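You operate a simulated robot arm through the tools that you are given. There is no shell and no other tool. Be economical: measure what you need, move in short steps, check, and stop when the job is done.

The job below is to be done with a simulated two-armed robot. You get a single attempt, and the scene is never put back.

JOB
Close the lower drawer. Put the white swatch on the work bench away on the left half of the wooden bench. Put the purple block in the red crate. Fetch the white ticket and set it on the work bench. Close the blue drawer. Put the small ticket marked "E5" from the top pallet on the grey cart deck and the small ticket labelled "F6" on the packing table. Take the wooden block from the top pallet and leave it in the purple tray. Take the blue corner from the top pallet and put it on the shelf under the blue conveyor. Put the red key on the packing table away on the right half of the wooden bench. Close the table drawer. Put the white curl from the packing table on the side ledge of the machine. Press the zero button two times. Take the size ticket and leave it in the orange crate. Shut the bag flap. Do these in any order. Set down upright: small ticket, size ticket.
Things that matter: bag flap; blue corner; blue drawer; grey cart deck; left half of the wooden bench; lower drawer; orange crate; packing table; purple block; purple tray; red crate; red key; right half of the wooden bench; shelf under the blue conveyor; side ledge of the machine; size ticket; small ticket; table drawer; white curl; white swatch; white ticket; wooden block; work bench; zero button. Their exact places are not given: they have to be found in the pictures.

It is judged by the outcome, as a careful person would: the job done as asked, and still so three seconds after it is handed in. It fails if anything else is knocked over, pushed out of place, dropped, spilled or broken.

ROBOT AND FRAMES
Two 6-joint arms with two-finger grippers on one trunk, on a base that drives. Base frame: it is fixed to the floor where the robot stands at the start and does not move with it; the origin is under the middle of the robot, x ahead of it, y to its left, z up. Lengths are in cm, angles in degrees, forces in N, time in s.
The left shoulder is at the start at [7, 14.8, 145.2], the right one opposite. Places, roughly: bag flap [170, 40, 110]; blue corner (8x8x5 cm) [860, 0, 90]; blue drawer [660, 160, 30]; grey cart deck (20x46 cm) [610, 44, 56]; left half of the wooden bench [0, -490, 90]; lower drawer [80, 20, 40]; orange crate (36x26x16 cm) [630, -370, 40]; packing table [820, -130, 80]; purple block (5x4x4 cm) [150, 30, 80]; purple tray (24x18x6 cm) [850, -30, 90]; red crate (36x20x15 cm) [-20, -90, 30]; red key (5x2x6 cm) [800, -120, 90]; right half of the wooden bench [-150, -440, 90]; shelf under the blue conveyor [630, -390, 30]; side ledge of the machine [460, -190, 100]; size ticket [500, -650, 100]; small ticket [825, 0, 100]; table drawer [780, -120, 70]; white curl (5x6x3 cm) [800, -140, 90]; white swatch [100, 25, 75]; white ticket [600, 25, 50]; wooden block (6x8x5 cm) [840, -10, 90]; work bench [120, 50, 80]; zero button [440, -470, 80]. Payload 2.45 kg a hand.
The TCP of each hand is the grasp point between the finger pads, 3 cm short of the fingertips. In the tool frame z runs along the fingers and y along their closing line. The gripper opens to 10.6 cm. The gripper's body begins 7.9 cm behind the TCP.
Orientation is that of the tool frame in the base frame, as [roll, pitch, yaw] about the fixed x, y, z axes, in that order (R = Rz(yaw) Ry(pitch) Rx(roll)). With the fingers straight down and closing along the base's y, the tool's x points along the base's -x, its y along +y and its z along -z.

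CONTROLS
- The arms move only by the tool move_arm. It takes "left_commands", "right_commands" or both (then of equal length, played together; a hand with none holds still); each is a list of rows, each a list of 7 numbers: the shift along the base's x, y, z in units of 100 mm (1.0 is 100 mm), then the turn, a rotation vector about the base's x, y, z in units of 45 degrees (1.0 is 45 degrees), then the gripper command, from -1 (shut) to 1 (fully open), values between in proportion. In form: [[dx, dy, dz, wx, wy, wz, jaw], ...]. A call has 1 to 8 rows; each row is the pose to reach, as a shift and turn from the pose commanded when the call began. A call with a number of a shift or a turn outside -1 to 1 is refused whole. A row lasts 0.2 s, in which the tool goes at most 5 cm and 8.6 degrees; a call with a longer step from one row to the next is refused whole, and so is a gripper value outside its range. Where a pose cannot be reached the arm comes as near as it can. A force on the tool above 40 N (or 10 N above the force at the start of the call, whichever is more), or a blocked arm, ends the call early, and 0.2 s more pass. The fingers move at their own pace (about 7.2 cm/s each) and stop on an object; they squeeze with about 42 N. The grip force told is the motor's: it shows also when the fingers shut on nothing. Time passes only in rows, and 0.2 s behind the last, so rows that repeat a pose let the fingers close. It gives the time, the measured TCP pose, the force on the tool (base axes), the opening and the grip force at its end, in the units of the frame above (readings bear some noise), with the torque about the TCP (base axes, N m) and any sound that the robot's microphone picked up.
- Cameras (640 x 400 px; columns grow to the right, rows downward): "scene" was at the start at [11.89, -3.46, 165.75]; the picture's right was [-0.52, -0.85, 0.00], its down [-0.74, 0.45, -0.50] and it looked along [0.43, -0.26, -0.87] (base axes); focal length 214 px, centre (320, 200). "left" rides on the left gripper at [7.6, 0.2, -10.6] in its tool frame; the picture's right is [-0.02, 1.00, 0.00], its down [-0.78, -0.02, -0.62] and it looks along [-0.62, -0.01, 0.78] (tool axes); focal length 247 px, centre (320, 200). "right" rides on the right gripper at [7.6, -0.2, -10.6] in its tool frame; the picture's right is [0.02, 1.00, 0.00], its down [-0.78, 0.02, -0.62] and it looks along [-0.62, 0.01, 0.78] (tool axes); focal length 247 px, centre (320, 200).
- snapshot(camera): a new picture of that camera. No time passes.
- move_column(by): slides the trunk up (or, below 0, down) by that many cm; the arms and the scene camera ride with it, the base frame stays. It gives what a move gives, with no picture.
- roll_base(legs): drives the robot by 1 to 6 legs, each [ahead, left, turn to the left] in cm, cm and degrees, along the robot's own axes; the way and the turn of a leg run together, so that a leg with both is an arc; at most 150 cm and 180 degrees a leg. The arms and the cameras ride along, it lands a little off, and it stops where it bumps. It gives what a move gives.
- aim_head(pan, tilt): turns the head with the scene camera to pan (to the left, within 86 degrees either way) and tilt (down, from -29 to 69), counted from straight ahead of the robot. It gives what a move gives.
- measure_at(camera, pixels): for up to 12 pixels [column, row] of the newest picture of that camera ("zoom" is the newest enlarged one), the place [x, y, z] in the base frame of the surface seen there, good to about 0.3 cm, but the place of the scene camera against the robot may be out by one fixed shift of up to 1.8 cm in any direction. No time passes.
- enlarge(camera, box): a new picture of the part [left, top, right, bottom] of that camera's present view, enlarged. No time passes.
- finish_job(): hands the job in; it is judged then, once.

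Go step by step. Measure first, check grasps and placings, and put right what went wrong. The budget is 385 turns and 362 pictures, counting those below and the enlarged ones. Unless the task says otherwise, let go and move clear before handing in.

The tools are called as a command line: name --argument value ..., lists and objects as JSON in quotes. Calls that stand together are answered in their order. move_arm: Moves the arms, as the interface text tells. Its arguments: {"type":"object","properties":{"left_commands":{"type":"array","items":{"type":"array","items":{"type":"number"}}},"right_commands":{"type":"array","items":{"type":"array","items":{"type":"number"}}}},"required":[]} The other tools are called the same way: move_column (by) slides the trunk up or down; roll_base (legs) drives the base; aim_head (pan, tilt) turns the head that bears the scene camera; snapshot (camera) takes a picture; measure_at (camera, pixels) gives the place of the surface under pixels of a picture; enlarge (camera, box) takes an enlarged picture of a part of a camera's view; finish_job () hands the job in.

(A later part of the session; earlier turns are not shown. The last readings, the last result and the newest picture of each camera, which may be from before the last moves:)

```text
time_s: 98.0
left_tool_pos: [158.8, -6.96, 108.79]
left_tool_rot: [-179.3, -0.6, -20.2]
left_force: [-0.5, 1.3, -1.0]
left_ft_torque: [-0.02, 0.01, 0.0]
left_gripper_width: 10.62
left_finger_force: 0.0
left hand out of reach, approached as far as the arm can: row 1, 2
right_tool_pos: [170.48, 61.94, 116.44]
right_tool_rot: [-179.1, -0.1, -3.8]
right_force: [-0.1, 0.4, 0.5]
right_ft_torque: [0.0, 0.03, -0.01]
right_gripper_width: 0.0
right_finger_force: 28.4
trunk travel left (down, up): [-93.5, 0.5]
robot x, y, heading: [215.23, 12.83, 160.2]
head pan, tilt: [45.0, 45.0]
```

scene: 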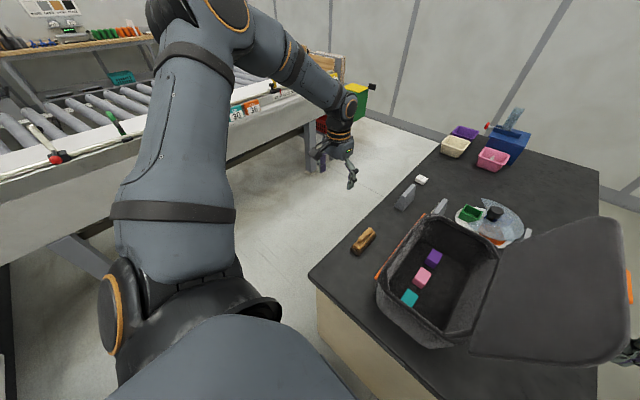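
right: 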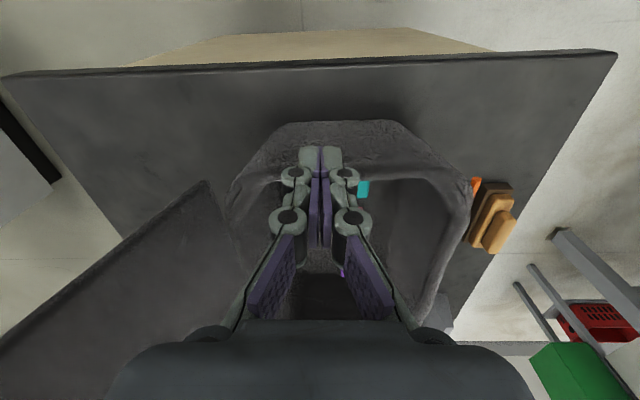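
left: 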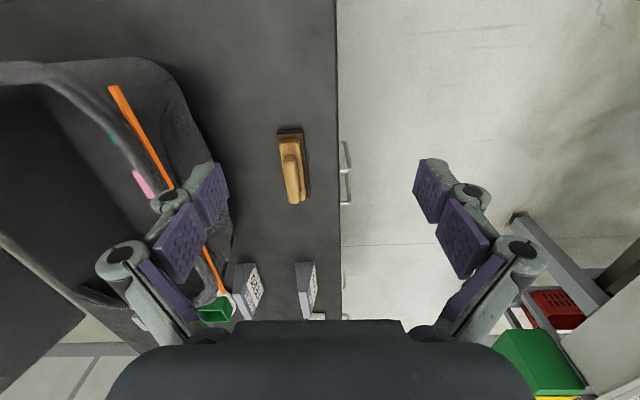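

The left hand still resists going inboard. I'll re-sync and test an inboard move with the tool turned 40° each way to find which joint limits it.

move_column --by -0.5

move_arm --left_commands '[[0, 0, 0, 0, 0, 0.18, 1], [0, 0, 0, 0, 0, 0.36, 1], [0, 0, 0, 0, 0, 0.54, 1], [0, 0, 0, 0, 0, 0.72, 1], [0, 0, 0, 0, 0, 0.9, 1], [0, 0.4, 0, 0, 0, 0.9, 1], [0, 0.8, 0, 0, 0, 0.9, 1]]'

snapshot --camera "scene"

```text
time_s: 98.6
left_tool_pos: [158.74, -7.05, 108.15]
left_tool_rot: [-179.3, -0.6, -20.2]
left_force: [-0.1, -0.4, 0.1]
left_ft_torque: [0.0, -0.05, 0.0]
left_gripper_width: 10.62
left_finger_force: 0.0
right_tool_pos: [170.31, 61.87, 115.84]
right_tool_rot: [-179.0, -0.2, -3.7]
right_force: [-0.7, 0.0, 0.1]
right_ft_torque: [-0.01, -0.03, 0.04]
right_gripper_width: 0.03
right_finger_force: 28.5
trunk travel left (down, up): [-93.0, 1.0]
robot x, y, heading: [215.62, 12.64, 160.2]
head pan, tilt: [45.0, 45.0]
```

```text
time_s: 100.2
left_tool_pos: [160.81, -5.32, 109.48]
left_tool_rot: [-179.2, -0.6, 20.5]
left_force: [1.3, 0.3, 0.3]
left_ft_torque: [0.01, 0.0, 0.01]
left_gripper_width: 10.59
left_finger_force: 0.1
left hand out of reach, approached as far as the arm can: row 6, 7
right_tool_pos: [170.53, 61.85, 115.94]
right_tool_rot: [-179.0, 0.0, -3.8]
right_force: [0.0, -1.1, 0.2]
right_ft_torque: [0.01, 0.01, -0.01]
right_gripper_width: 0.0
right_finger_force: 29.2
trunk travel left (down, up): [-93.0, 1.0]
robot x, y, heading: [215.85, 12.59, 160.3]
head pan, tilt: [45.0, 45.0]
```

```text
322 pictures are left
```

scene: 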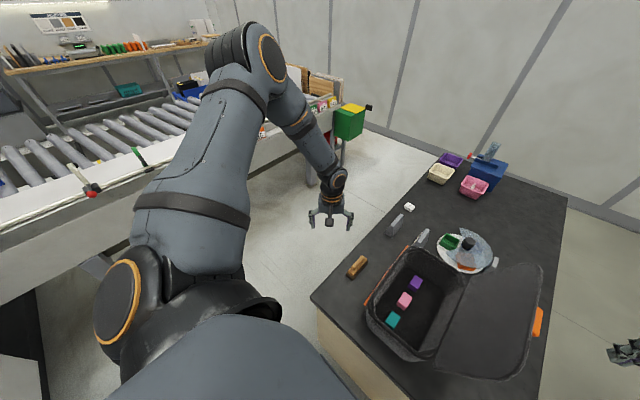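

move_arm --right_commands '[[0, 0, -0.5, 0, 0, 0, -1], [0, 0, -1, 0, 0, 0, -1]]'

move_arm --right_commands '[[0.45, -0.16, 0, 0, 0, 0, -1], [0.9, -0.3, 0, 0, 0, 0, -1]]'

aim_head --pan -45 --tilt 45

snapshot --camera "scene"

```text
time_s: 100.8
left_tool_pos: [160.77, -5.45, 109.52]
left_tool_rot: [-179.2, -0.6, 20.4]
left_force: [-0.1, 0.1, 0.2]
left_ft_torque: [-0.02, -0.02, -0.01]
left_gripper_width: 10.62
left_finger_force: 0.2
right_tool_pos: [170.17, 61.94, 105.47]
right_tool_rot: [-179.1, -0.1, -3.7]
right_force: [-0.3, 0.2, -0.2]
right_ft_torque: [0.0, 0.0, 0.0]
right_gripper_width: 0.0
right_finger_force: 28.5
trunk travel left (down, up): [-93.0, 1.0]
robot x, y, heading: [215.91, 12.21, 160.0]
head pan, tilt: [45.0, 45.0]
```

```text
time_s: 101.4
left_tool_pos: [160.93, -5.38, 109.55]
left_tool_rot: [-179.1, -0.4, 20.4]
left_force: [0.8, 0.3, 0.9]
left_ft_torque: [-0.03, 0.01, 0.02]
left_gripper_width: 10.59
left_finger_force: 0.0
right_tool_pos: [179.48, 58.82, 105.74]
right_tool_rot: [-179.1, 0.1, -3.8]
right_force: [0.1, -0.5, -0.6]
right_ft_torque: [0.02, 0.04, -0.03]
right_gripper_width: 0.0
right_finger_force: 28.3
trunk travel left (down, up): [-93.0, 1.0]
robot x, y, heading: [215.13, 12.97, 160.5]
head pan, tilt: [45.0, 45.0]
```

```text
time_s: 103.0
left_tool_pos: [160.74, -5.39, 109.5]
left_tool_rot: [-179.2, -0.7, 20.4]
left_force: [0.2, -0.1, -0.1]
left_ft_torque: [0.0, 0.02, 0.03]
left_gripper_width: 10.6
left_finger_force: 0.0
right_tool_pos: [179.28, 59.11, 105.72]
right_tool_rot: [-179.1, -0.1, -3.8]
right_force: [-0.4, -0.3, 0.1]
right_ft_torque: [0.0, 0.01, -0.04]
right_gripper_width: 0.0
right_finger_force: 29.2
trunk travel left (down, up): [-93.0, 1.0]
robot x, y, heading: [215.5, 12.31, 160.4]
head pan, tilt: [-45.0, 45.0]
```

```text
321 pictures are left
```

scene: 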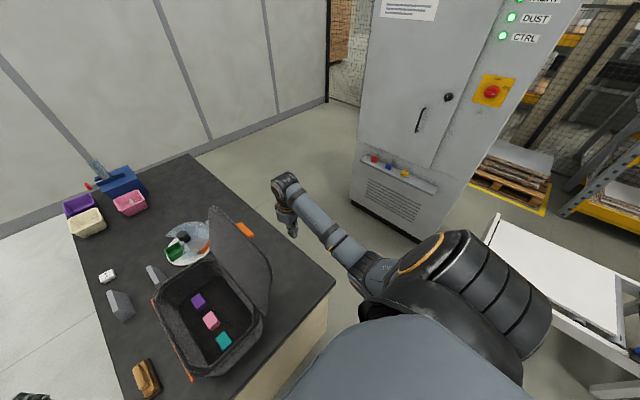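

The right arm moves well now; the left arm has got into an elbow-up posture. I'll back off into free space and lower the left hand to unfold its elbow.

roll_base --legs '[[-45, 0, 0]]'

move_column --by -0.5

move_arm --left_commands '[[0, 0, -0.5, 0, 0, -0.18, 1], [0, 0, -1, 0, 0, -0.36, 1], [0, 0, -1, 0, 0, -0.54, 1], [0, 0, -1, 0, 0, -0.72, 1], [0, 0, -1, 0, 0, -0.9, 1]]'

move_arm --left_commands '[[0, 0, -0.5, 0, 0, 0, 1], [0, 0, -1, 0, 0, 0, 1]]'

move_arm --left_commands '[[0, 0, -0.5, 0, 0, 0, 1], [0, 0, -1, 0, 0, 0, 1]]'

aim_head --pan 45 --tilt 45

snapshot --camera "scene"

```text
time_s: 105.8
left_tool_pos: [203.29, -20.6, 109.45]
left_tool_rot: [-179.2, -0.7, 20.4]
left_force: [0.2, 0.6, 0.5]
left_ft_torque: [-0.02, -0.02, -0.02]
left_gripper_width: 10.6
left_finger_force: 0.1
right_tool_pos: [221.87, 43.72, 105.57]
right_tool_rot: [-179.1, -0.3, -3.8]
right_force: [0.3, -0.3, -0.4]
right_ft_torque: [0.0, 0.01, 0.0]
right_gripper_width: 0.0
right_finger_force: 28.1
trunk travel left (down, up): [-93.0, 1.0]
robot x, y, heading: [258.39, -2.65, 160.2]
head pan, tilt: [-45.0, 45.0]
```

```text
time_s: 106.3
left_tool_pos: [203.2, -20.71, 108.93]
left_tool_rot: [-179.2, -0.7, 20.4]
left_force: [0.0, 1.7, -0.7]
left_ft_torque: [0.0, -0.02, 0.03]
left_gripper_width: 10.6
left_finger_force: 0.0
right_tool_pos: [221.88, 43.67, 105.13]
right_tool_rot: [-179.1, -0.2, -3.8]
right_force: [0.1, -0.2, -0.1]
right_ft_torque: [-0.01, -0.02, 0.01]
right_gripper_width: 0.02
right_finger_force: 28.5
trunk travel left (down, up): [-92.5, 1.5]
robot x, y, heading: [258.41, -2.61, 160.0]
head pan, tilt: [-45.0, 45.0]
```

```text
time_s: 107.5
left_tool_pos: [204.71, -23.34, 100.9]
left_tool_rot: [-179.0, -0.6, -20.3]
left_force: [-0.5, 0.1, 0.3]
left_ft_torque: [0.03, 0.01, 0.01]
left_gripper_width: 10.59
left_finger_force: 0.1
left hand out of reach, approached as far as the arm can: row 1, 2, 3, 4, 5
right_tool_pos: [221.86, 43.67, 105.1]
right_tool_rot: [-179.0, -0.2, -3.8]
right_force: [0.5, 0.5, 0.6]
right_ft_torque: [0.01, -0.04, 0.03]
right_gripper_width: 0.02
right_finger_force: 28.6
trunk travel left (down, up): [-92.5, 1.5]
robot x, y, heading: [258.16, -2.68, 160.1]
head pan, tilt: [-45.0, 45.0]
```

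```text
time_s: 108.1
left_tool_pos: [206.84, -22.73, 100.26]
left_tool_rot: [-179.2, -0.6, -20.3]
left_force: [-0.4, 0.2, 0.8]
left_ft_torque: [-0.01, -0.01, 0.0]
left_gripper_width: 10.6
left_finger_force: 0.2
left hand out of reach, approached as far as the arm can: row 1, 2
right_tool_pos: [222.01, 43.73, 105.15]
right_tool_rot: [-179.0, -0.2, -3.8]
right_force: [-0.4, 0.6, 1.1]
right_ft_torque: [0.0, 0.03, -0.03]
right_gripper_width: 0.01
right_finger_force: 28.7
trunk travel left (down, up): [-92.5, 1.5]
robot x, y, heading: [257.83, -3.06, 160.2]
head pan, tilt: [-45.0, 45.0]
```

```text
time_s: 108.7
left_tool_pos: [208.47, -22.34, 99.84]
left_tool_rot: [-179.3, -0.6, -20.1]
left_force: [0.5, 0.6, 0.6]
left_ft_torque: [-0.03, -0.01, 0.01]
left_gripper_width: 10.61
left_finger_force: 0.1
left hand out of reach, approached as far as the arm can: row 1, 2
right_tool_pos: [221.99, 43.63, 105.16]
right_tool_rot: [-179.0, -0.2, -3.8]
right_force: [-0.9, 0.6, 0.0]
right_ft_torque: [0.0, 0.0, -0.01]
right_gripper_width: 0.0
right_finger_force: 29.3
trunk travel left (down, up): [-92.5, 1.5]
robot x, y, heading: [258.1, -3.01, 160.0]
head pan, tilt: [-45.0, 45.0]
```

```text
time_s: 110.3
left_tool_pos: [208.41, -22.23, 99.82]
left_tool_rot: [-179.2, -0.6, -20.1]
left_force: [0.5, 0.1, 0.1]
left_ft_torque: [-0.03, -0.02, 0.0]
left_gripper_width: 10.6
left_finger_force: 0.1
right_tool_pos: [221.86, 43.53, 105.11]
right_tool_rot: [-179.0, -0.3, -3.7]
right_force: [-0.7, 1.1, -0.7]
right_ft_torque: [-0.02, -0.01, 0.0]
right_gripper_width: 0.01
right_finger_force: 29.2
trunk travel left (down, up): [-92.5, 1.5]
robot x, y, heading: [258.33, -2.83, 160.3]
head pan, tilt: [45.0, 45.0]
```

```text
320 pictures are left
```

scene: 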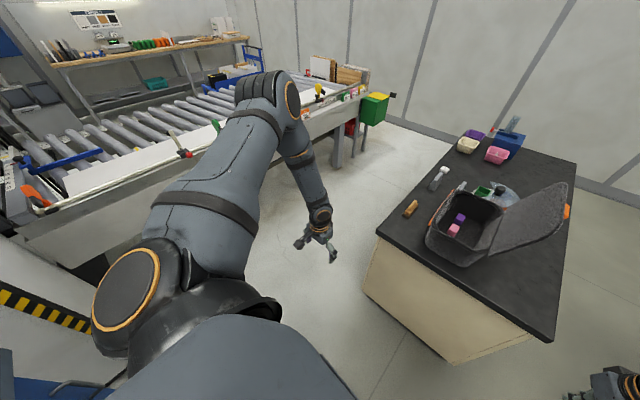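

move_column --by 0.5

move_arm --left_commands '[[0.2, 0.1, 0.4, 0, 0, 0, 1], [0.4, 0.2, 0.8, 0, 0, 0, 1], [0.5, 0.2, 1, 0, 0, 0, 1]]'

move_arm --left_commands '[[0.3, 0.1, 0.3, 0, 0, 0, 1], [0.6, 0.2, 0.6, 0, 0, 0, 1], [0.8, 0.3, 0.8, 0, 0, 0, 1]]'

move_arm --left_commands '[[0.4, -0.1, 0, 0, 0, 0, 1], [0.8, -0.3, 0, 0, 0, 0, 1]]'

move_arm --left_commands '[[0, 0, -0.4, 0, 0, 0, 1], [0, 0, -0.8, 0, 0, 0, 1]]'

snapshot --camera "scene"

```text
time_s: 110.9
left_tool_pos: [208.41, -22.26, 100.42]
left_tool_rot: [-179.2, -0.5, -20.1]
left_force: [-0.2, -1.0, -0.5]
left_ft_torque: [0.02, -0.02, 0.01]
left_gripper_width: 10.6
left_finger_force: 0.0
right_tool_pos: [221.98, 43.61, 105.63]
right_tool_rot: [-178.9, -0.3, -3.8]
right_force: [0.3, 0.5, -0.1]
right_ft_torque: [0.02, -0.02, -0.02]
right_gripper_width: 0.01
right_finger_force: 28.7
trunk travel left (down, up): [-93.0, 1.0]
robot x, y, heading: [258.4, -2.9, 159.8]
head pan, tilt: [45.0, 45.0]
```

```text
time_s: 111.7
left_tool_pos: [213.36, -20.4, 110.22]
left_tool_rot: [-179.2, -0.6, -20.1]
left_force: [0.1, -0.5, 0.2]
left_ft_torque: [-0.01, -0.01, 0.01]
left_gripper_width: 10.61
left_finger_force: 0.1
right_tool_pos: [221.96, 43.66, 105.72]
right_tool_rot: [-178.9, -0.2, -3.9]
right_force: [0.4, 0.5, -0.1]
right_ft_torque: [0.03, -0.02, 0.02]
right_gripper_width: 0.01
right_finger_force: 29.0
trunk travel left (down, up): [-93.0, 1.0]
robot x, y, heading: [258.09, -3.01, 160.1]
head pan, tilt: [45.0, 45.0]
```

```text
time_s: 112.5
left_tool_pos: [220.55, -17.64, 118.09]
left_tool_rot: [-179.2, -0.6, -20.3]
left_force: [0.1, 0.4, 0.0]
left_ft_torque: [-0.04, -0.03, 0.01]
left_gripper_width: 10.61
left_finger_force: 0.1
left hand out of reach, approached as far as the arm can: row 3
right_tool_pos: [221.86, 43.63, 105.66]
right_tool_rot: [-179.1, -0.2, -3.8]
right_force: [0.2, 0.7, 0.0]
right_ft_torque: [-0.03, -0.01, 0.03]
right_gripper_width: 0.0
right_finger_force: 28.2
trunk travel left (down, up): [-93.0, 1.0]
robot x, y, heading: [258.3, -2.77, 160.0]
head pan, tilt: [45.0, 45.0]
```

```text
time_s: 113.1
left_tool_pos: [221.34, -18.0, 115.59]
left_tool_rot: [-179.1, -0.8, -20.1]
left_force: [-1.1, -0.5, -0.6]
left_ft_torque: [-0.02, -0.01, 0.0]
left_gripper_width: 10.58
left_finger_force: 0.0
left hand out of reach, approached as far as the arm can: row 1, 2
right_tool_pos: [221.97, 43.6, 105.64]
right_tool_rot: [-179.0, -0.2, -3.8]
right_force: [0.6, -0.2, -0.2]
right_ft_torque: [0.01, -0.01, 0.01]
right_gripper_width: 0.0
right_finger_force: 29.2
trunk travel left (down, up): [-93.0, 1.0]
robot x, y, heading: [258.34, -3.06, 160.3]
head pan, tilt: [45.0, 45.0]
```

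```text
time_s: 113.7
left_tool_pos: [220.98, -17.7, 107.42]
left_tool_rot: [-179.2, -0.9, -20.1]
left_force: [-0.9, 0.7, 0.4]
left_ft_torque: [-0.04, -0.04, -0.05]
left_gripper_width: 10.6
left_finger_force: 0.0
right_tool_pos: [221.67, 44.03, 105.5]
right_tool_rot: [-179.2, -0.3, -3.7]
right_force: [-0.5, 0.1, -0.4]
right_ft_torque: [-0.04, -0.01, -0.04]
right_gripper_width: 0.01
right_finger_force: 28.7
trunk travel left (down, up): [-93.0, 1.0]
robot x, y, heading: [258.29, -2.97, 160.0]
head pan, tilt: [45.0, 45.0]
```

```text
319 pictures are left
```

scene: 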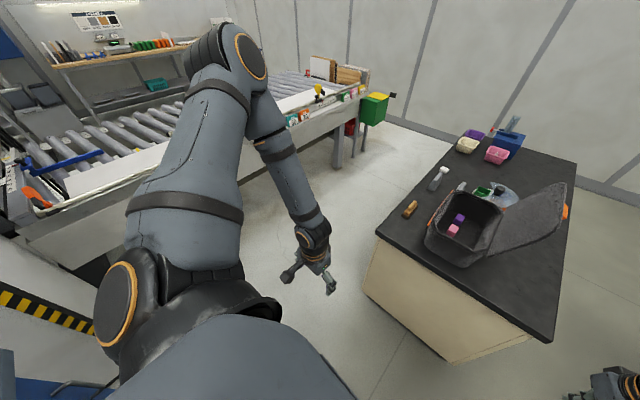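

No warning now. I'll test moving down and inboard from here.

move_arm --left_commands '[[0, 0, -0.5, 0, 0, 0, 1], [0, 0, -0.9, 0, 0, 0, 1]]'

move_arm --left_commands '[[-0.2, 0.3, 0, 0, 0, 0, 1], [-0.4, 0.6, 0, 0, 0, 0, 1], [-0.6, 0.9, 0, 0, 0, 0, 1]]'

move_arm --left_commands '[[-0.4, 0.15, 0, 0, 0, 0, 1], [-0.8, 0.3, 0, 0, 0, 0, 1]]'

```text
time_s: 114.3
left_tool_pos: [221.27, -19.77, 100.15]
left_tool_rot: [-178.9, -0.6, -20.2]
left_force: [0.2, 0.6, -0.5]
left_ft_torque: [0.02, -0.01, 0.01]
left_gripper_width: 10.55
left_finger_force: 0.0
left hand out of reach, approached as far as the arm can: row 1, 2
right_tool_pos: [221.75, 43.73, 105.56]
right_tool_rot: [-179.1, -0.3, -3.8]
right_force: [0.2, -0.6, -0.1]
right_ft_torque: [0.02, -0.01, 0.01]
right_gripper_width: 0.04
right_finger_force: 29.1
trunk travel left (down, up): [-93.0, 1.0]
robot x, y, heading: [258.1, -3.2, 160.1]
head pan, tilt: [45.0, 45.0]
```

```text
time_s: 115.1
left_tool_pos: [217.74, -20.3, 99.75]
left_tool_rot: [-179.1, -0.6, -20.1]
left_force: [0.9, 0.2, -0.3]
left_ft_torque: [-0.01, 0.02, 0.03]
left_gripper_width: 10.58
left_finger_force: 0.1
left hand out of reach, approached as far as the arm can: row 1, 2, 3
right_tool_pos: [222.01, 43.61, 105.52]
right_tool_rot: [-179.0, -0.2, -3.8]
right_force: [0.0, -0.1, 0.2]
right_ft_torque: [0.01, 0.02, -0.01]
right_gripper_width: 0.0
right_finger_force: 29.0
trunk travel left (down, up): [-93.0, 1.0]
robot x, y, heading: [257.84, -2.93, 160.0]
head pan, tilt: [45.0, 45.0]
```

```text
time_s: 115.7
left_tool_pos: [210.94, -21.67, 99.86]
left_tool_rot: [-179.0, -0.5, -20.1]
left_force: [1.0, 0.1, 0.7]
left_ft_torque: [-0.01, -0.01, 0.0]
left_gripper_width: 10.59
left_finger_force: 0.1
left hand out of reach, approached as far as the arm can: row 1, 2
right_tool_pos: [221.87, 43.6, 105.65]
right_tool_rot: [-179.0, -0.3, -3.8]
right_force: [-0.2, 0.7, 0.6]
right_ft_torque: [0.0, 0.0, -0.02]
right_gripper_width: 0.01
right_finger_force: 28.9
trunk travel left (down, up): [-93.0, 1.0]
robot x, y, heading: [258.34, -2.94, 160.5]
head pan, tilt: [45.0, 45.0]
```

The left hand is held to a fixed ray and floor. One more test: tilt the tool about the robot's forward axis in each direction and see if it can go inboard.

move_column --by -0.5

move_arm --left_commands '[[0, 0, 0.4, 0, 0, 0, 1], [0, 0, 0.4, -0.17, 0.06, 0, 1], [0, 0, 0.4, -0.34, 0.12, 0, 1], [0, 0, 0.4, -0.5, 0.18, 0, 1], [0.1, 0.35, 0.4, -0.5, 0.18, 0, 1], [0.2, 0.7, 0.4, -0.5, 0.18, 0, 1]]'

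move_arm --left_commands '[[0, 0, 0, 0.17, -0.06, 0, 1], [0, 0, 0, 0.34, -0.12, 0, 1], [0, 0, 0, 0.5, -0.18, 0, 1], [0, 0, 0, 0.67, -0.24, 0, 1], [0, 0, 0, 0.84, -0.3, 0, 1], [0, 0, 0, 0.98, -0.35, 0, 1]]'

```text
time_s: 116.2
left_tool_pos: [211.04, -21.58, 99.28]
left_tool_rot: [-178.9, -0.6, -20.1]
left_force: [-0.3, 0.6, 0.2]
left_ft_torque: [-0.03, -0.01, -0.02]
left_gripper_width: 10.64
left_finger_force: 0.0
right_tool_pos: [221.89, 43.57, 105.15]
right_tool_rot: [-179.0, -0.2, -3.8]
right_force: [0.3, 0.0, -0.2]
right_ft_torque: [0.01, -0.03, 0.02]
right_gripper_width: 0.01
right_finger_force: 28.5
trunk travel left (down, up): [-92.5, 1.5]
robot x, y, heading: [258.4, -2.91, 160.2]
head pan, tilt: [45.0, 45.0]
```

```text
time_s: 117.6
left_tool_pos: [214.03, -26.44, 106.82]
left_tool_rot: [157.0, -0.6, -19.8]
left_force: [-0.8, -0.6, 0.8]
left_ft_torque: [-0.05, 0.01, 0.01]
left_gripper_width: 10.63
left_finger_force: 0.1
left hand out of reach, approached as far as the arm can: row 2, 3, 4, 5, 6
right_tool_pos: [222.01, 43.57, 105.17]
right_tool_rot: [-179.1, -0.2, -3.8]
right_force: [0.3, -0.2, -0.2]
right_ft_torque: [-0.03, 0.0, 0.01]
right_gripper_width: 0.0
right_finger_force: 28.8
trunk travel left (down, up): [-92.5, 1.5]
robot x, y, heading: [258.36, -3.01, 160.1]
head pan, tilt: [45.0, 45.0]
```

```text
time_s: 119.0
left_tool_pos: [214.17, -22.13, 105.26]
left_tool_rot: [-156.0, -0.4, -20.3]
left_force: [0.3, -0.5, 1.2]
left_ft_torque: [-0.05, -0.01, -0.02]
left_gripper_width: 10.61
left_finger_force: 0.1
left hand out of reach, approached as far as the arm can: row 3, 4, 5, 6
right_tool_pos: [221.84, 43.67, 105.17]
right_tool_rot: [-179.1, -0.2, -3.9]
right_force: [-0.5, -0.6, 0.3]
right_ft_torque: [-0.03, -0.05, -0.01]
right_gripper_width: 0.0
right_finger_force: 28.8
trunk travel left (down, up): [-92.5, 1.5]
robot x, y, heading: [257.99, -3.02, 160.2]
head pan, tilt: [45.0, 45.0]
```

The limit is about wrist position, not tool tilt. The right arm recovered after going to full stretch, so I'll stretch the left arm out along its free ray, lower it, re-sync and come back.

move_column --by 0.5

move_arm --left_commands '[[-0.3, -0.06, 0, -0.17, 0.06, 0, 1], [-0.6, -0.12, 0, -0.34, 0.12, 0, 1], [-0.95, -0.2, 0, -0.5, 0.18, 0, 1]]'

move_arm --left_commands '[[-0.48, -0.1, 0, 0, 0, 0, 1], [-0.95, -0.2, 0, 0, 0, 0, 1]]'

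move_arm --left_commands '[[-0.48, -0.1, 0, 0, 0, 0, 1], [-0.95, -0.2, 0, 0, 0, 0, 1]]'

move_arm --left_commands '[[0, 0, -0.45, 0, 0, 0, 1], [0, 0, -0.9, 0, 0, 0, 1]]'

snapshot --camera "scene"

```text
time_s: 119.6
left_tool_pos: [214.2, -22.31, 105.89]
left_tool_rot: [-156.0, -0.2, -20.3]
left_force: [-0.2, 0.4, -0.5]
left_ft_torque: [0.01, 0.01, 0.02]
left_gripper_width: 10.61
left_finger_force: 0.0
right_tool_pos: [222.03, 43.72, 105.61]
right_tool_rot: [-179.0, -0.2, -3.9]
right_force: [0.0, 0.3, 0.1]
right_ft_torque: [0.0, 0.02, -0.02]
right_gripper_width: 0.02
right_finger_force: 28.5
trunk travel left (down, up): [-93.0, 1.0]
robot x, y, heading: [258.32, -2.25, 160.0]
head pan, tilt: [45.0, 45.0]
```

```text
time_s: 120.4
left_tool_pos: [204.71, -23.87, 105.6]
left_tool_rot: [179.9, -0.6, -20.1]
left_force: [-0.8, -0.7, 0.2]
left_ft_torque: [-0.03, -0.02, 0.01]
left_gripper_width: 10.61
left_finger_force: 0.1
right_tool_pos: [221.78, 43.77, 105.53]
right_tool_rot: [-179.1, -0.3, -3.7]
right_force: [-0.8, 0.4, -0.7]
right_ft_torque: [0.0, -0.02, 0.0]
right_gripper_width: 0.02
right_finger_force: 28.8
trunk travel left (down, up): [-93.0, 1.0]
robot x, y, heading: [258.47, -2.76, 160.1]
head pan, tilt: [45.0, 45.0]
```

```text
time_s: 121.0
left_tool_pos: [194.98, -25.95, 105.74]
left_tool_rot: [180.0, -0.6, -20.1]
left_force: [-0.6, 0.6, -0.1]
left_ft_torque: [0.01, -0.02, -0.01]
left_gripper_width: 10.62
left_finger_force: 0.1
right_tool_pos: [221.74, 43.69, 105.43]
right_tool_rot: [-179.1, -0.3, -3.8]
right_force: [-0.1, -0.2, -1.0]
right_ft_torque: [-0.03, -0.03, 0.01]
right_gripper_width: 0.0
right_finger_force: 29.0
trunk travel left (down, up): [-93.0, 1.0]
robot x, y, heading: [257.95, -2.92, 160.2]
head pan, tilt: [45.0, 45.0]
```

```text
time_s: 121.6
left_tool_pos: [185.48, -27.73, 105.66]
left_tool_rot: [179.9, -0.7, -20.3]
left_force: [-1.4, 1.1, -0.3]
left_ft_torque: [-0.02, -0.1, -0.01]
left_gripper_width: 10.57
left_finger_force: 0.1
right_tool_pos: [221.54, 43.86, 105.52]
right_tool_rot: [-179.0, -0.4, -3.9]
right_force: [-0.4, 0.3, -0.2]
right_ft_torque: [0.01, -0.04, -0.01]
right_gripper_width: 0.03
right_finger_force: 29.1
trunk travel left (down, up): [-93.0, 1.0]
robot x, y, heading: [258.11, -2.85, 160.2]
head pan, tilt: [45.0, 45.0]
```

```text
time_s: 122.2
left_tool_pos: [187.85, -26.89, 99.17]
left_tool_rot: [180.0, -0.6, -20.2]
left_force: [-0.4, -0.4, -0.1]
left_ft_torque: [0.03, 0.05, 0.02]
left_gripper_width: 10.59
left_finger_force: 0.1
left hand out of reach, approached as far as the arm can: row 1, 2
right_tool_pos: [221.74, 43.78, 105.57]
right_tool_rot: [-179.1, -0.3, -3.9]
right_force: [-0.7, 0.0, -0.2]
right_ft_torque: [0.01, -0.03, 0.01]
right_gripper_width: 0.03
right_finger_force: 28.4
trunk travel left (down, up): [-93.0, 1.0]
robot x, y, heading: [258.34, -2.88, 160.0]
head pan, tilt: [45.0, 45.0]
```

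```text
318 pictures are left
```

scene: 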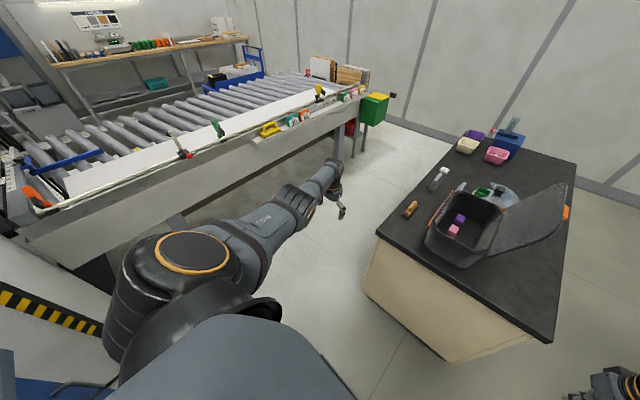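

The left arm has unfolded to a straight posture. I'll re-sync and test moving inboard and back.

move_column --by 0.5

move_arm --left_commands '[[0.3, 0.1, 0, 0, 0, 0, 1], [0.4, 0.5, 0, 0, 0, 0, 1], [0.5, 0.9, 0, 0, 0, 0, 1]]'

move_arm --left_commands '[[0.1, 0.4, 0, 0, 0, 0, 1], [0.2, 0.8, 0, 0, 0, 0, 1]]'

snapshot --camera "scene"

```text
time_s: 122.7
left_tool_pos: [187.93, -26.93, 99.73]
left_tool_rot: [-179.9, -0.5, -20.1]
left_force: [-1.2, -0.4, -0.7]
left_ft_torque: [0.0, -0.03, 0.01]
left_gripper_width: 10.61
left_finger_force: 0.2
right_tool_pos: [221.94, 43.6, 106.11]
right_tool_rot: [-179.0, -0.2, -3.8]
right_force: [0.3, 0.0, -0.3]
right_ft_torque: [0.02, -0.01, 0.01]
right_gripper_width: 0.0
right_finger_force: 28.1
trunk travel left (down, up): [-93.5, 0.5]
robot x, y, heading: [258.23, -3.04, 160.2]
head pan, tilt: [45.0, 45.0]
```

```text
time_s: 123.5
left_tool_pos: [192.98, -17.98, 99.86]
left_tool_rot: [179.9, -0.6, -20.1]
left_force: [-0.7, -0.3, 0.6]
left_ft_torque: [0.0, 0.02, 0.02]
left_gripper_width: 10.61
left_finger_force: 0.1
right_tool_pos: [221.77, 43.81, 106.04]
right_tool_rot: [-179.2, -0.2, -3.9]
right_force: [0.0, 0.0, -0.8]
right_ft_torque: [-0.05, -0.04, 0.0]
right_gripper_width: 0.02
right_finger_force: 28.8
trunk travel left (down, up): [-93.5, 0.5]
robot x, y, heading: [258.23, -2.91, 160.1]
head pan, tilt: [45.0, 45.0]
```

```text
time_s: 124.1
left_tool_pos: [194.85, -9.69, 99.68]
left_tool_rot: [179.8, -0.5, -20.1]
left_force: [-0.1, 0.7, 0.3]
left_ft_torque: [-0.03, 0.0, -0.02]
left_gripper_width: 10.61
left_finger_force: 0.1
right_tool_pos: [221.9, 44.01, 105.97]
right_tool_rot: [-179.3, -0.2, -3.8]
right_force: [0.2, 0.1, 0.4]
right_ft_torque: [-0.06, 0.0, 0.02]
right_gripper_width: 0.01
right_finger_force: 28.0
trunk travel left (down, up): [-93.5, 0.5]
robot x, y, heading: [258.26, -2.55, 160.4]
head pan, tilt: [45.0, 45.0]
```

```text
317 pictures are left
```

scene: 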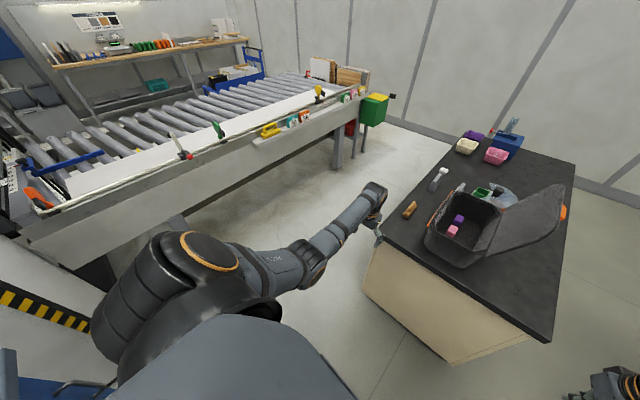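

The left arm is recovered: it moves freely in this posture. I'll raise it slightly, drive so it comes over the block, and use the column to descend.

move_arm --left_commands '[[0, 0, 0.3, 0, 0, 0, 1], [0, 0, 0.5, 0, 0, 0, 1]]'

roll_base --legs '[[0, -22, 0], [49, 0, 0]]'

snapshot --camera "left"

aim_head --pan 0 --tilt 45

snapshot --camera "scene"

```text
time_s: 124.7
left_tool_pos: [194.91, -9.72, 104.72]
left_tool_rot: [180.0, -0.4, -20.1]
left_force: [-0.9, 0.2, 0.1]
left_ft_torque: [0.02, -0.02, 0.0]
left_gripper_width: 10.6
left_finger_force: 0.0
right_tool_pos: [222.02, 43.7, 106.23]
right_tool_rot: [-179.1, -0.2, -4.0]
right_force: [0.0, -0.1, 0.0]
right_ft_torque: [-0.03, 0.01, 0.01]
right_gripper_width: 0.02
right_finger_force: 28.5
trunk travel left (down, up): [-93.5, 0.5]
robot x, y, heading: [258.19, -3.09, 160.3]
head pan, tilt: [45.0, 45.0]
```

```text
time_s: 128.9
left_tool_pos: [156.46, 27.57, 104.9]
left_tool_rot: [-179.9, -0.3, -19.9]
left_force: [0.3, 0.0, -0.5]
left_ft_torque: [-0.03, 0.0, -0.01]
left_gripper_width: 10.6
left_finger_force: 0.0
right_tool_pos: [183.5, 81.08, 106.2]
right_tool_rot: [-178.9, -0.1, -3.7]
right_force: [0.5, -0.3, 0.1]
right_ft_torque: [-0.02, 0.0, -0.01]
right_gripper_width: 0.01
right_finger_force: 28.6
trunk travel left (down, up): [-93.5, 0.5]
robot x, y, heading: [219.93, 35.01, 160.5]
head pan, tilt: [45.0, 45.0]
```

```text
316 pictures are left
```

left: 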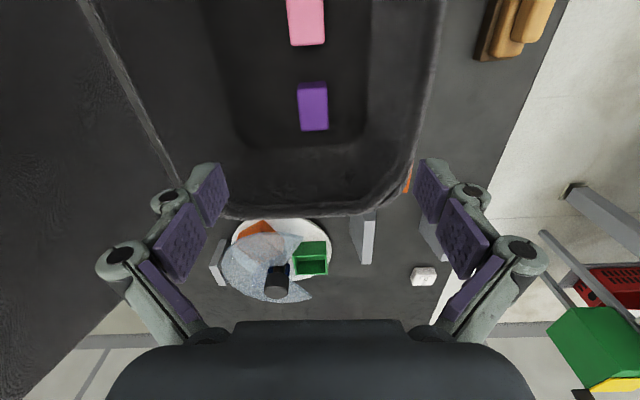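

```text
time_s: 130.0
left_tool_pos: [156.35, 27.66, 104.6]
left_tool_rot: [-180.0, -0.5, -20.0]
left_force: [0.6, 0.2, 0.0]
left_ft_torque: [0.01, 0.01, 0.02]
left_gripper_width: 10.6
left_finger_force: 0.0
right_tool_pos: [183.47, 81.12, 106.14]
right_tool_rot: [-179.0, -0.2, -3.8]
right_force: [0.2, 0.6, -0.1]
right_ft_torque: [-0.01, 0.0, -0.03]
right_gripper_width: 0.0
right_finger_force: 29.0
trunk travel left (down, up): [-93.5, 0.5]
robot x, y, heading: [219.79, 34.9, 160.1]
head pan, tilt: [0.0, 45.0]
```

```text
315 pictures are left
```

scene: 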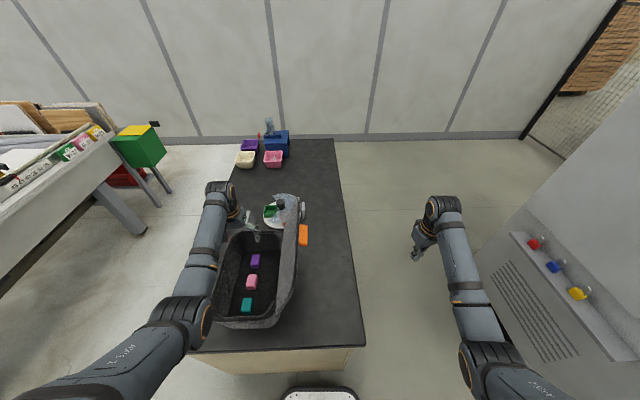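

The left camera shows the purple block at (313,105), clear. Measuring it and the rim.

measure_at --camera "left" --pixels '[[312, 95], [300, 86], [326, 86], [301, 118], [327, 117], [313, 128], [340, 60], [320, 200], [425, 130], [130, 110], [423, 277], [345, 305]]'

```text
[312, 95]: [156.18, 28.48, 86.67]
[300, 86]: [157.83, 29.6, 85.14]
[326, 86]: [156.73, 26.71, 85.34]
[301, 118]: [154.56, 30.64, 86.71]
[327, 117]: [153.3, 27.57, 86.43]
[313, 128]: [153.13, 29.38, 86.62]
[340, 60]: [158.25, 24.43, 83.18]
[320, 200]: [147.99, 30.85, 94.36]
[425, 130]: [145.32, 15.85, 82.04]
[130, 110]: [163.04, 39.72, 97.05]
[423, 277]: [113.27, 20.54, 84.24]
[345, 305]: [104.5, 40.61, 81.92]
```

I'll shift by (-0.8,+1.0), then lower the column by 18 to grasp height z≈86.8.

move_arm --left_commands '[[-0.08, 0.1, 0, 0, 0, 0, 1]]'

move_column --by -17.9

snapshot --camera "left"

```text
time_s: 130.4
left_tool_pos: [155.53, 28.55, 104.76]
left_tool_rot: [180.0, -0.4, -20.0]
left_force: [-0.3, 0.4, -0.2]
left_ft_torque: [-0.01, 0.02, -0.03]
left_gripper_width: 10.6
left_finger_force: 0.2
right_tool_pos: [183.25, 81.2, 106.09]
right_tool_rot: [-179.1, -0.2, -3.7]
right_force: [0.3, -0.6, 0.2]
right_ft_torque: [0.01, 0.0, 0.04]
right_gripper_width: 0.01
right_finger_force: 28.8
trunk travel left (down, up): [-93.5, 0.5]
robot x, y, heading: [219.75, 34.41, 160.2]
head pan, tilt: [0.0, 45.0]
```

```text
time_s: 132.4
left_tool_pos: [155.67, 28.63, 86.83]
left_tool_rot: [179.9, -0.5, -20.0]
left_force: [-0.2, 0.0, 0.5]
left_ft_torque: [-0.01, 0.0, 0.0]
left_gripper_width: 10.64
left_finger_force: 0.1
right_tool_pos: [183.25, 81.06, 88.32]
right_tool_rot: [-179.1, -0.2, -3.7]
right_force: [0.0, 0.1, -1.2]
right_ft_torque: [0.0, 0.01, -0.01]
right_gripper_width: 0.01
right_finger_force: 29.0
trunk travel left (down, up): [-75.6, 18.4]
robot x, y, heading: [219.73, 34.71, 160.5]
head pan, tilt: [0.0, 45.0]
```

```text
314 pictures are left
```

left: 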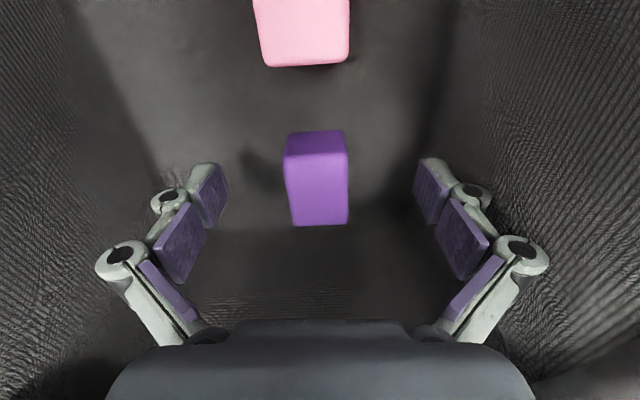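

The block sits between the pads. Closing.

move_arm --left_commands '[[0, 0, 0, 0, 0, 0, -1], [0, 0, 0, 0, 0, 0, -1], [0, 0, 0, 0, 0, 0, -1], [0, 0, 0, 0, 0, 0, -1], [0, 0, 0, 0, 0, 0, -1]]'

move_column --by 18

snapshot --camera "left"

```text
time_s: 133.6
left_tool_pos: [155.72, 28.54, 86.86]
left_tool_rot: [-180.0, -0.4, -19.9]
left_force: [0.3, 0.1, 0.3]
left_ft_torque: [-0.02, -0.04, 0.03]
left_gripper_width: 3.36
left_finger_force: 41.7
right_tool_pos: [183.4, 81.2, 88.23]
right_tool_rot: [-179.0, -0.2, -3.6]
right_force: [0.9, 0.2, -0.5]
right_ft_torque: [-0.02, 0.01, -0.01]
right_gripper_width: 0.0
right_finger_force: 28.0
trunk travel left (down, up): [-75.6, 18.4]
robot x, y, heading: [220.08, 34.23, 160.1]
head pan, tilt: [0.0, 45.0]
```

```text
time_s: 135.6
left_tool_pos: [155.57, 28.56, 104.75]
left_tool_rot: [179.9, -0.6, -20.0]
left_force: [-0.2, -0.9, -0.5]
left_ft_torque: [0.01, -0.01, -0.05]
left_gripper_width: 3.38
left_finger_force: 42.2
right_tool_pos: [183.36, 81.1, 106.18]
right_tool_rot: [-179.1, -0.2, -3.7]
right_force: [-0.4, -0.1, -0.6]
right_ft_torque: [0.0, -0.01, -0.01]
right_gripper_width: 0.01
right_finger_force: 28.3
trunk travel left (down, up): [-93.6, 0.4]
robot x, y, heading: [219.96, 34.64, 160.1]
head pan, tilt: [0.0, 45.0]
```

```text
313 pictures are left
```

left: 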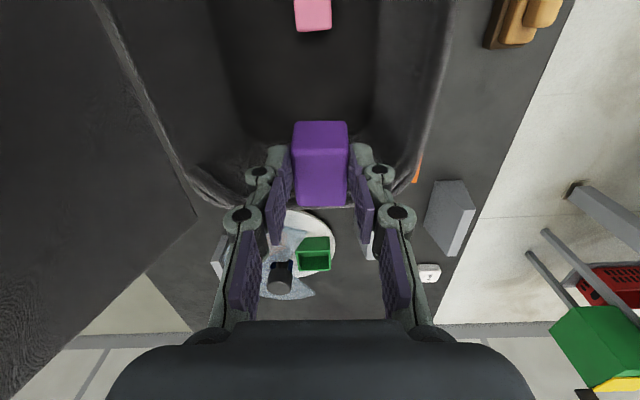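

Block held (3.4 cm grip). Now I'll shift left so the right hand stands behind the flap and the left hand is clear in front of the bag.

roll_base --legs '[[2, 25, 0]]'

snapshot --camera "scene"

snapshot --camera "right"

```text
time_s: 137.4
left_tool_pos: [145.43, 5.74, 104.95]
left_tool_rot: [179.9, -0.4, -20.0]
left_force: [-0.2, 0.8, 0.0]
left_ft_torque: [0.02, -0.02, -0.01]
left_gripper_width: 3.37
left_finger_force: 42.3
right_tool_pos: [173.06, 58.33, 106.23]
right_tool_rot: [-179.1, -0.2, -3.6]
right_force: [0.3, 1.1, 0.4]
right_ft_torque: [0.0, 0.02, -0.01]
right_gripper_width: 0.0
right_finger_force: 28.8
trunk travel left (down, up): [-93.6, 0.4]
robot x, y, heading: [209.63, 11.82, 160.4]
head pan, tilt: [0.0, 45.0]
```

```text
312 pictures are left
```

scene: 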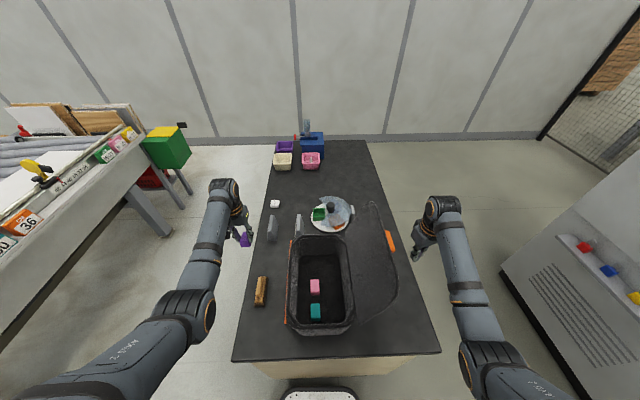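

```text
311 pictures are left
```

right: 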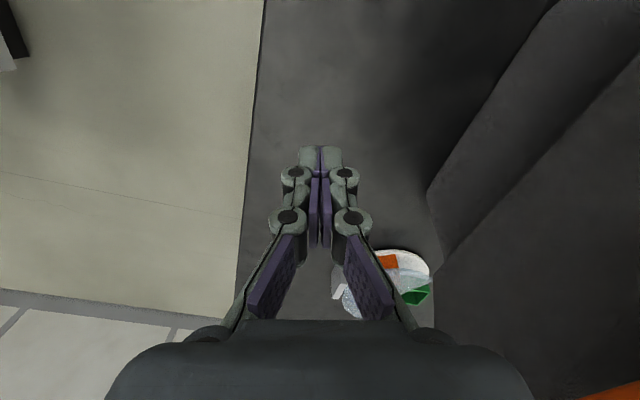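

measure_at --camera "right" --pixels '[[430, 190], [440, 260], [550, 10], [600, 200], [500, 130], [560, 330]]'

measure_at --camera "scene" --pixels '[[372, 205], [396, 270], [375, 318], [390, 300], [388, 240], [352, 325], [293, 325]]'

enlarge --camera "scene" --box '[260, 180, 440, 360]'

```text
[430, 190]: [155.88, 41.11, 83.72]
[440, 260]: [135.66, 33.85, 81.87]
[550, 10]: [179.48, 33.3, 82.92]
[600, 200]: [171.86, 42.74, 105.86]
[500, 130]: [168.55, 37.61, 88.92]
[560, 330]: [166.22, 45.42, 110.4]
```

```text
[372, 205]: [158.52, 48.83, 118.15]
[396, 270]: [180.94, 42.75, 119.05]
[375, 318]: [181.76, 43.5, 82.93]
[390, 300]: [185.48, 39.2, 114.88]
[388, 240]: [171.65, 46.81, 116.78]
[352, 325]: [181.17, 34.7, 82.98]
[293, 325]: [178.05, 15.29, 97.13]
```

```text
2.22 times, centred on (350, 270) of scene
```

zoom: 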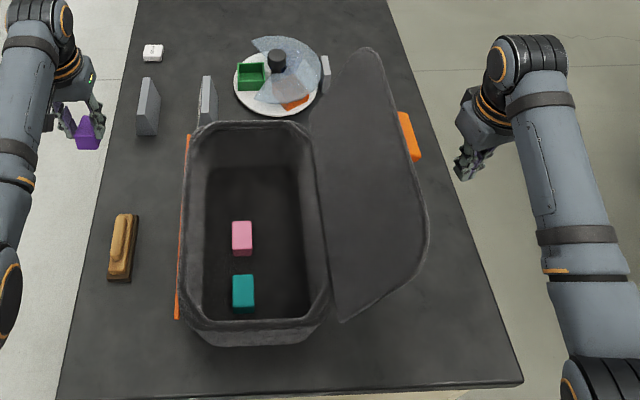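

Flap geometry confirmed. I'll push the flap over with a base move to the left (hand passes above the rim).

roll_base --legs '[[0, 24, 0]]'

snapshot --camera "scene"

```text
time_s: 139.2
left_tool_pos: [137.42, -16.65, 104.82]
left_tool_rot: [179.9, -0.5, -20.0]
left_force: [0.8, 0.6, -0.8]
left_ft_torque: [0.0, -0.02, 0.01]
left_gripper_width: 3.39
left_finger_force: 41.8
right_tool_pos: [164.98, 35.9, 106.19]
right_tool_rot: [-179.1, -0.2, -3.6]
right_force: [-1.4, 0.3, 0.5]
right_ft_torque: [-0.02, 0.04, 0.01]
right_gripper_width: 0.0
right_finger_force: 28.6
trunk travel left (down, up): [-93.6, 0.4]
robot x, y, heading: [201.63, -10.8, 160.5]
head pan, tilt: [0.0, 45.0]
```

```text
309 pictures are left
```

scene: 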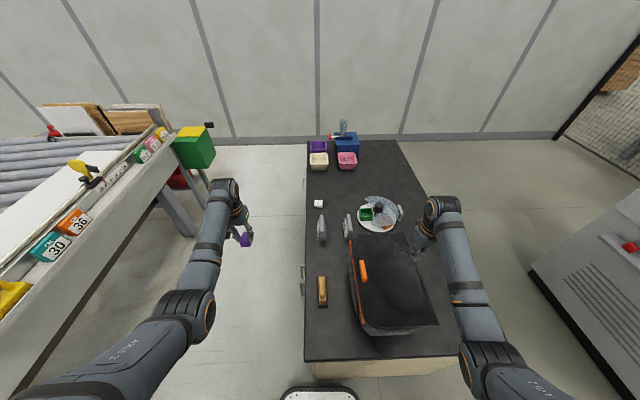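

enlarge --camera "scene" --box '[320, 200, 460, 350]'

measure_at --camera "scene" --pixels '[[362, 280], [400, 250], [400, 300], [430, 310], [370, 320], [355, 250]]'

```text
2.67 times, centred on (390, 275) of scene
```

zoom: 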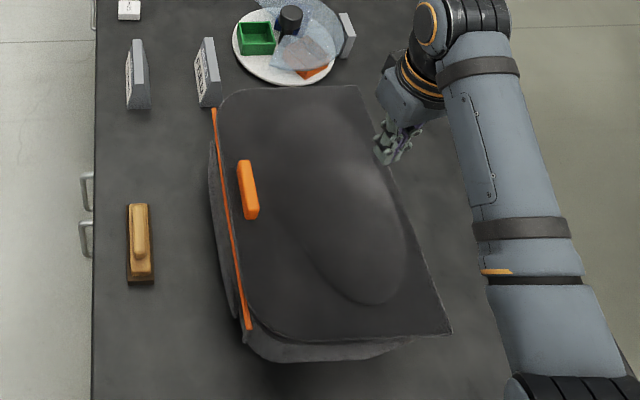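

```text
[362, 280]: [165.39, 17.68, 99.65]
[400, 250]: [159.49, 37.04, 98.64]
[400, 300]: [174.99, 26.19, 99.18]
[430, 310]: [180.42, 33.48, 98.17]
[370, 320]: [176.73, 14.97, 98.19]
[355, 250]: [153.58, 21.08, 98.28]
```

The flap lies flat (z≈98–99 all over), so the bag is shut. Now I'll go round to the bench front, with the right hand heading for the swatch.

roll_base --legs '[[-30, 0, 0], [0, 70, 0], [0, 0, -88.5], [0, 80, 0], [0, 74, 0]]'

aim_head --pan -10 --tilt 40

snapshot --camera "scene"

```text
time_s: 156.0
left_tool_pos: [53.39, 27.04, 104.79]
left_tool_rot: [-180.0, -0.6, -109.5]
left_force: [0.0, 0.2, 0.2]
left_ft_torque: [-0.01, -0.02, -0.03]
left_gripper_width: 3.37
left_finger_force: 41.7
right_tool_pos: [106.11, -0.17, 106.22]
right_tool_rot: [-179.1, -0.1, -93.2]
right_force: [0.4, -0.8, 0.1]
right_ft_torque: [-0.01, 0.0, -0.01]
right_gripper_width: 0.03
right_finger_force: 28.6
trunk travel left (down, up): [-93.6, 0.4]
robot x, y, heading: [60.01, -36.95, 70.7]
head pan, tilt: [0.0, 45.0]
```

```text
time_s: 156.7
left_tool_pos: [53.29, 27.05, 104.88]
left_tool_rot: [-180.0, -0.5, -109.4]
left_force: [0.4, -0.2, -0.5]
left_ft_torque: [0.01, 0.0, 0.0]
left_gripper_width: 3.4
left_finger_force: 42.4
right_tool_pos: [106.01, -0.15, 106.3]
right_tool_rot: [-179.1, -0.2, -93.3]
right_force: [0.4, -0.7, 0.2]
right_ft_torque: [0.01, -0.01, 0.0]
right_gripper_width: 0.02
right_finger_force: 28.8
trunk travel left (down, up): [-93.6, 0.4]
robot x, y, heading: [60.34, -36.92, 70.9]
head pan, tilt: [-10.0, 40.0]
```

```text
307 pictures are left
```

scene: 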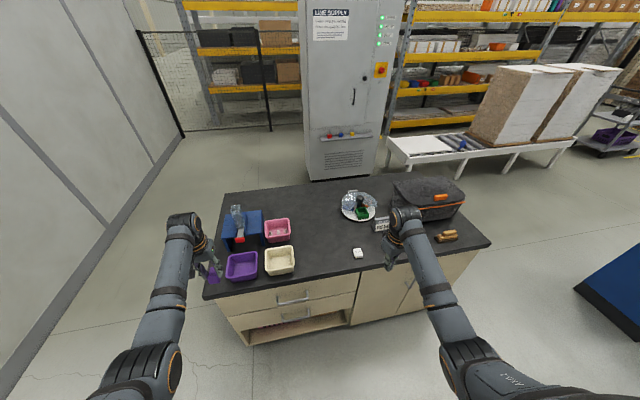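

Now ahead 22 cm to bring the right hand above the swatch; also align its yaw and open it.

roll_base --legs '[[22.4, 0, 0]]'

move_arm --right_commands '[[0, 0, 0, 0, 0, -0.17, 0], [0, 0, 0, 0, 0, -0.34, 0.5], [0, 0, -0.3, 0, 0, -0.36, 0.5]]'

snapshot --camera "right"

```text
time_s: 158.4
left_tool_pos: [60.66, 47.92, 104.94]
left_tool_rot: [-180.0, -0.3, -109.6]
left_force: [0.6, -0.4, -0.3]
left_ft_torque: [0.05, 0.0, -0.02]
left_gripper_width: 3.37
left_finger_force: 41.9
right_tool_pos: [113.4, 20.42, 106.34]
right_tool_rot: [-179.0, -0.1, -93.2]
right_force: [-0.4, 0.0, -0.1]
right_ft_torque: [0.02, -0.02, -0.04]
right_gripper_width: 0.01
right_finger_force: 28.7
trunk travel left (down, up): [-93.6, 0.4]
robot x, y, heading: [67.48, -16.22, 70.8]
head pan, tilt: [-10.0, 40.0]
```

```text
time_s: 159.2
left_tool_pos: [60.78, 48.2, 104.81]
left_tool_rot: [180.0, -0.4, -109.6]
left_force: [0.2, -0.1, -0.6]
left_ft_torque: [-0.02, 0.05, -0.01]
left_gripper_width: 3.39
left_finger_force: 42.2
right_tool_pos: [113.53, 20.81, 103.21]
right_tool_rot: [-179.0, -0.3, -109.6]
right_force: [1.2, -0.5, -0.2]
right_ft_torque: [-0.02, -0.03, 0.0]
right_gripper_width: 7.95
right_finger_force: 0.0
trunk travel left (down, up): [-93.6, 0.4]
robot x, y, heading: [67.17, -16.19, 70.8]
head pan, tilt: [-10.0, 40.0]
```

```text
306 pictures are left
```

right: 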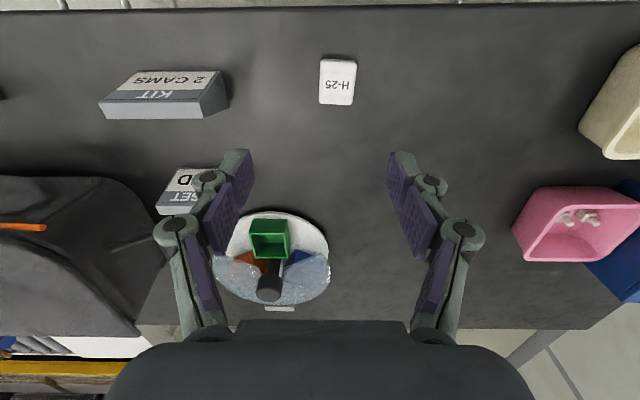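

measure_at --camera "right" --pixels '[[338, 82], [321, 62], [356, 64], [320, 102], [354, 103], [338, 125]]'

```text
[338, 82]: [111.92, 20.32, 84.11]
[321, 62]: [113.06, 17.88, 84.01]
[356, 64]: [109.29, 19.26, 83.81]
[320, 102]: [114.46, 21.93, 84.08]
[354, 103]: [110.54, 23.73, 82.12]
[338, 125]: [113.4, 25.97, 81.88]
```

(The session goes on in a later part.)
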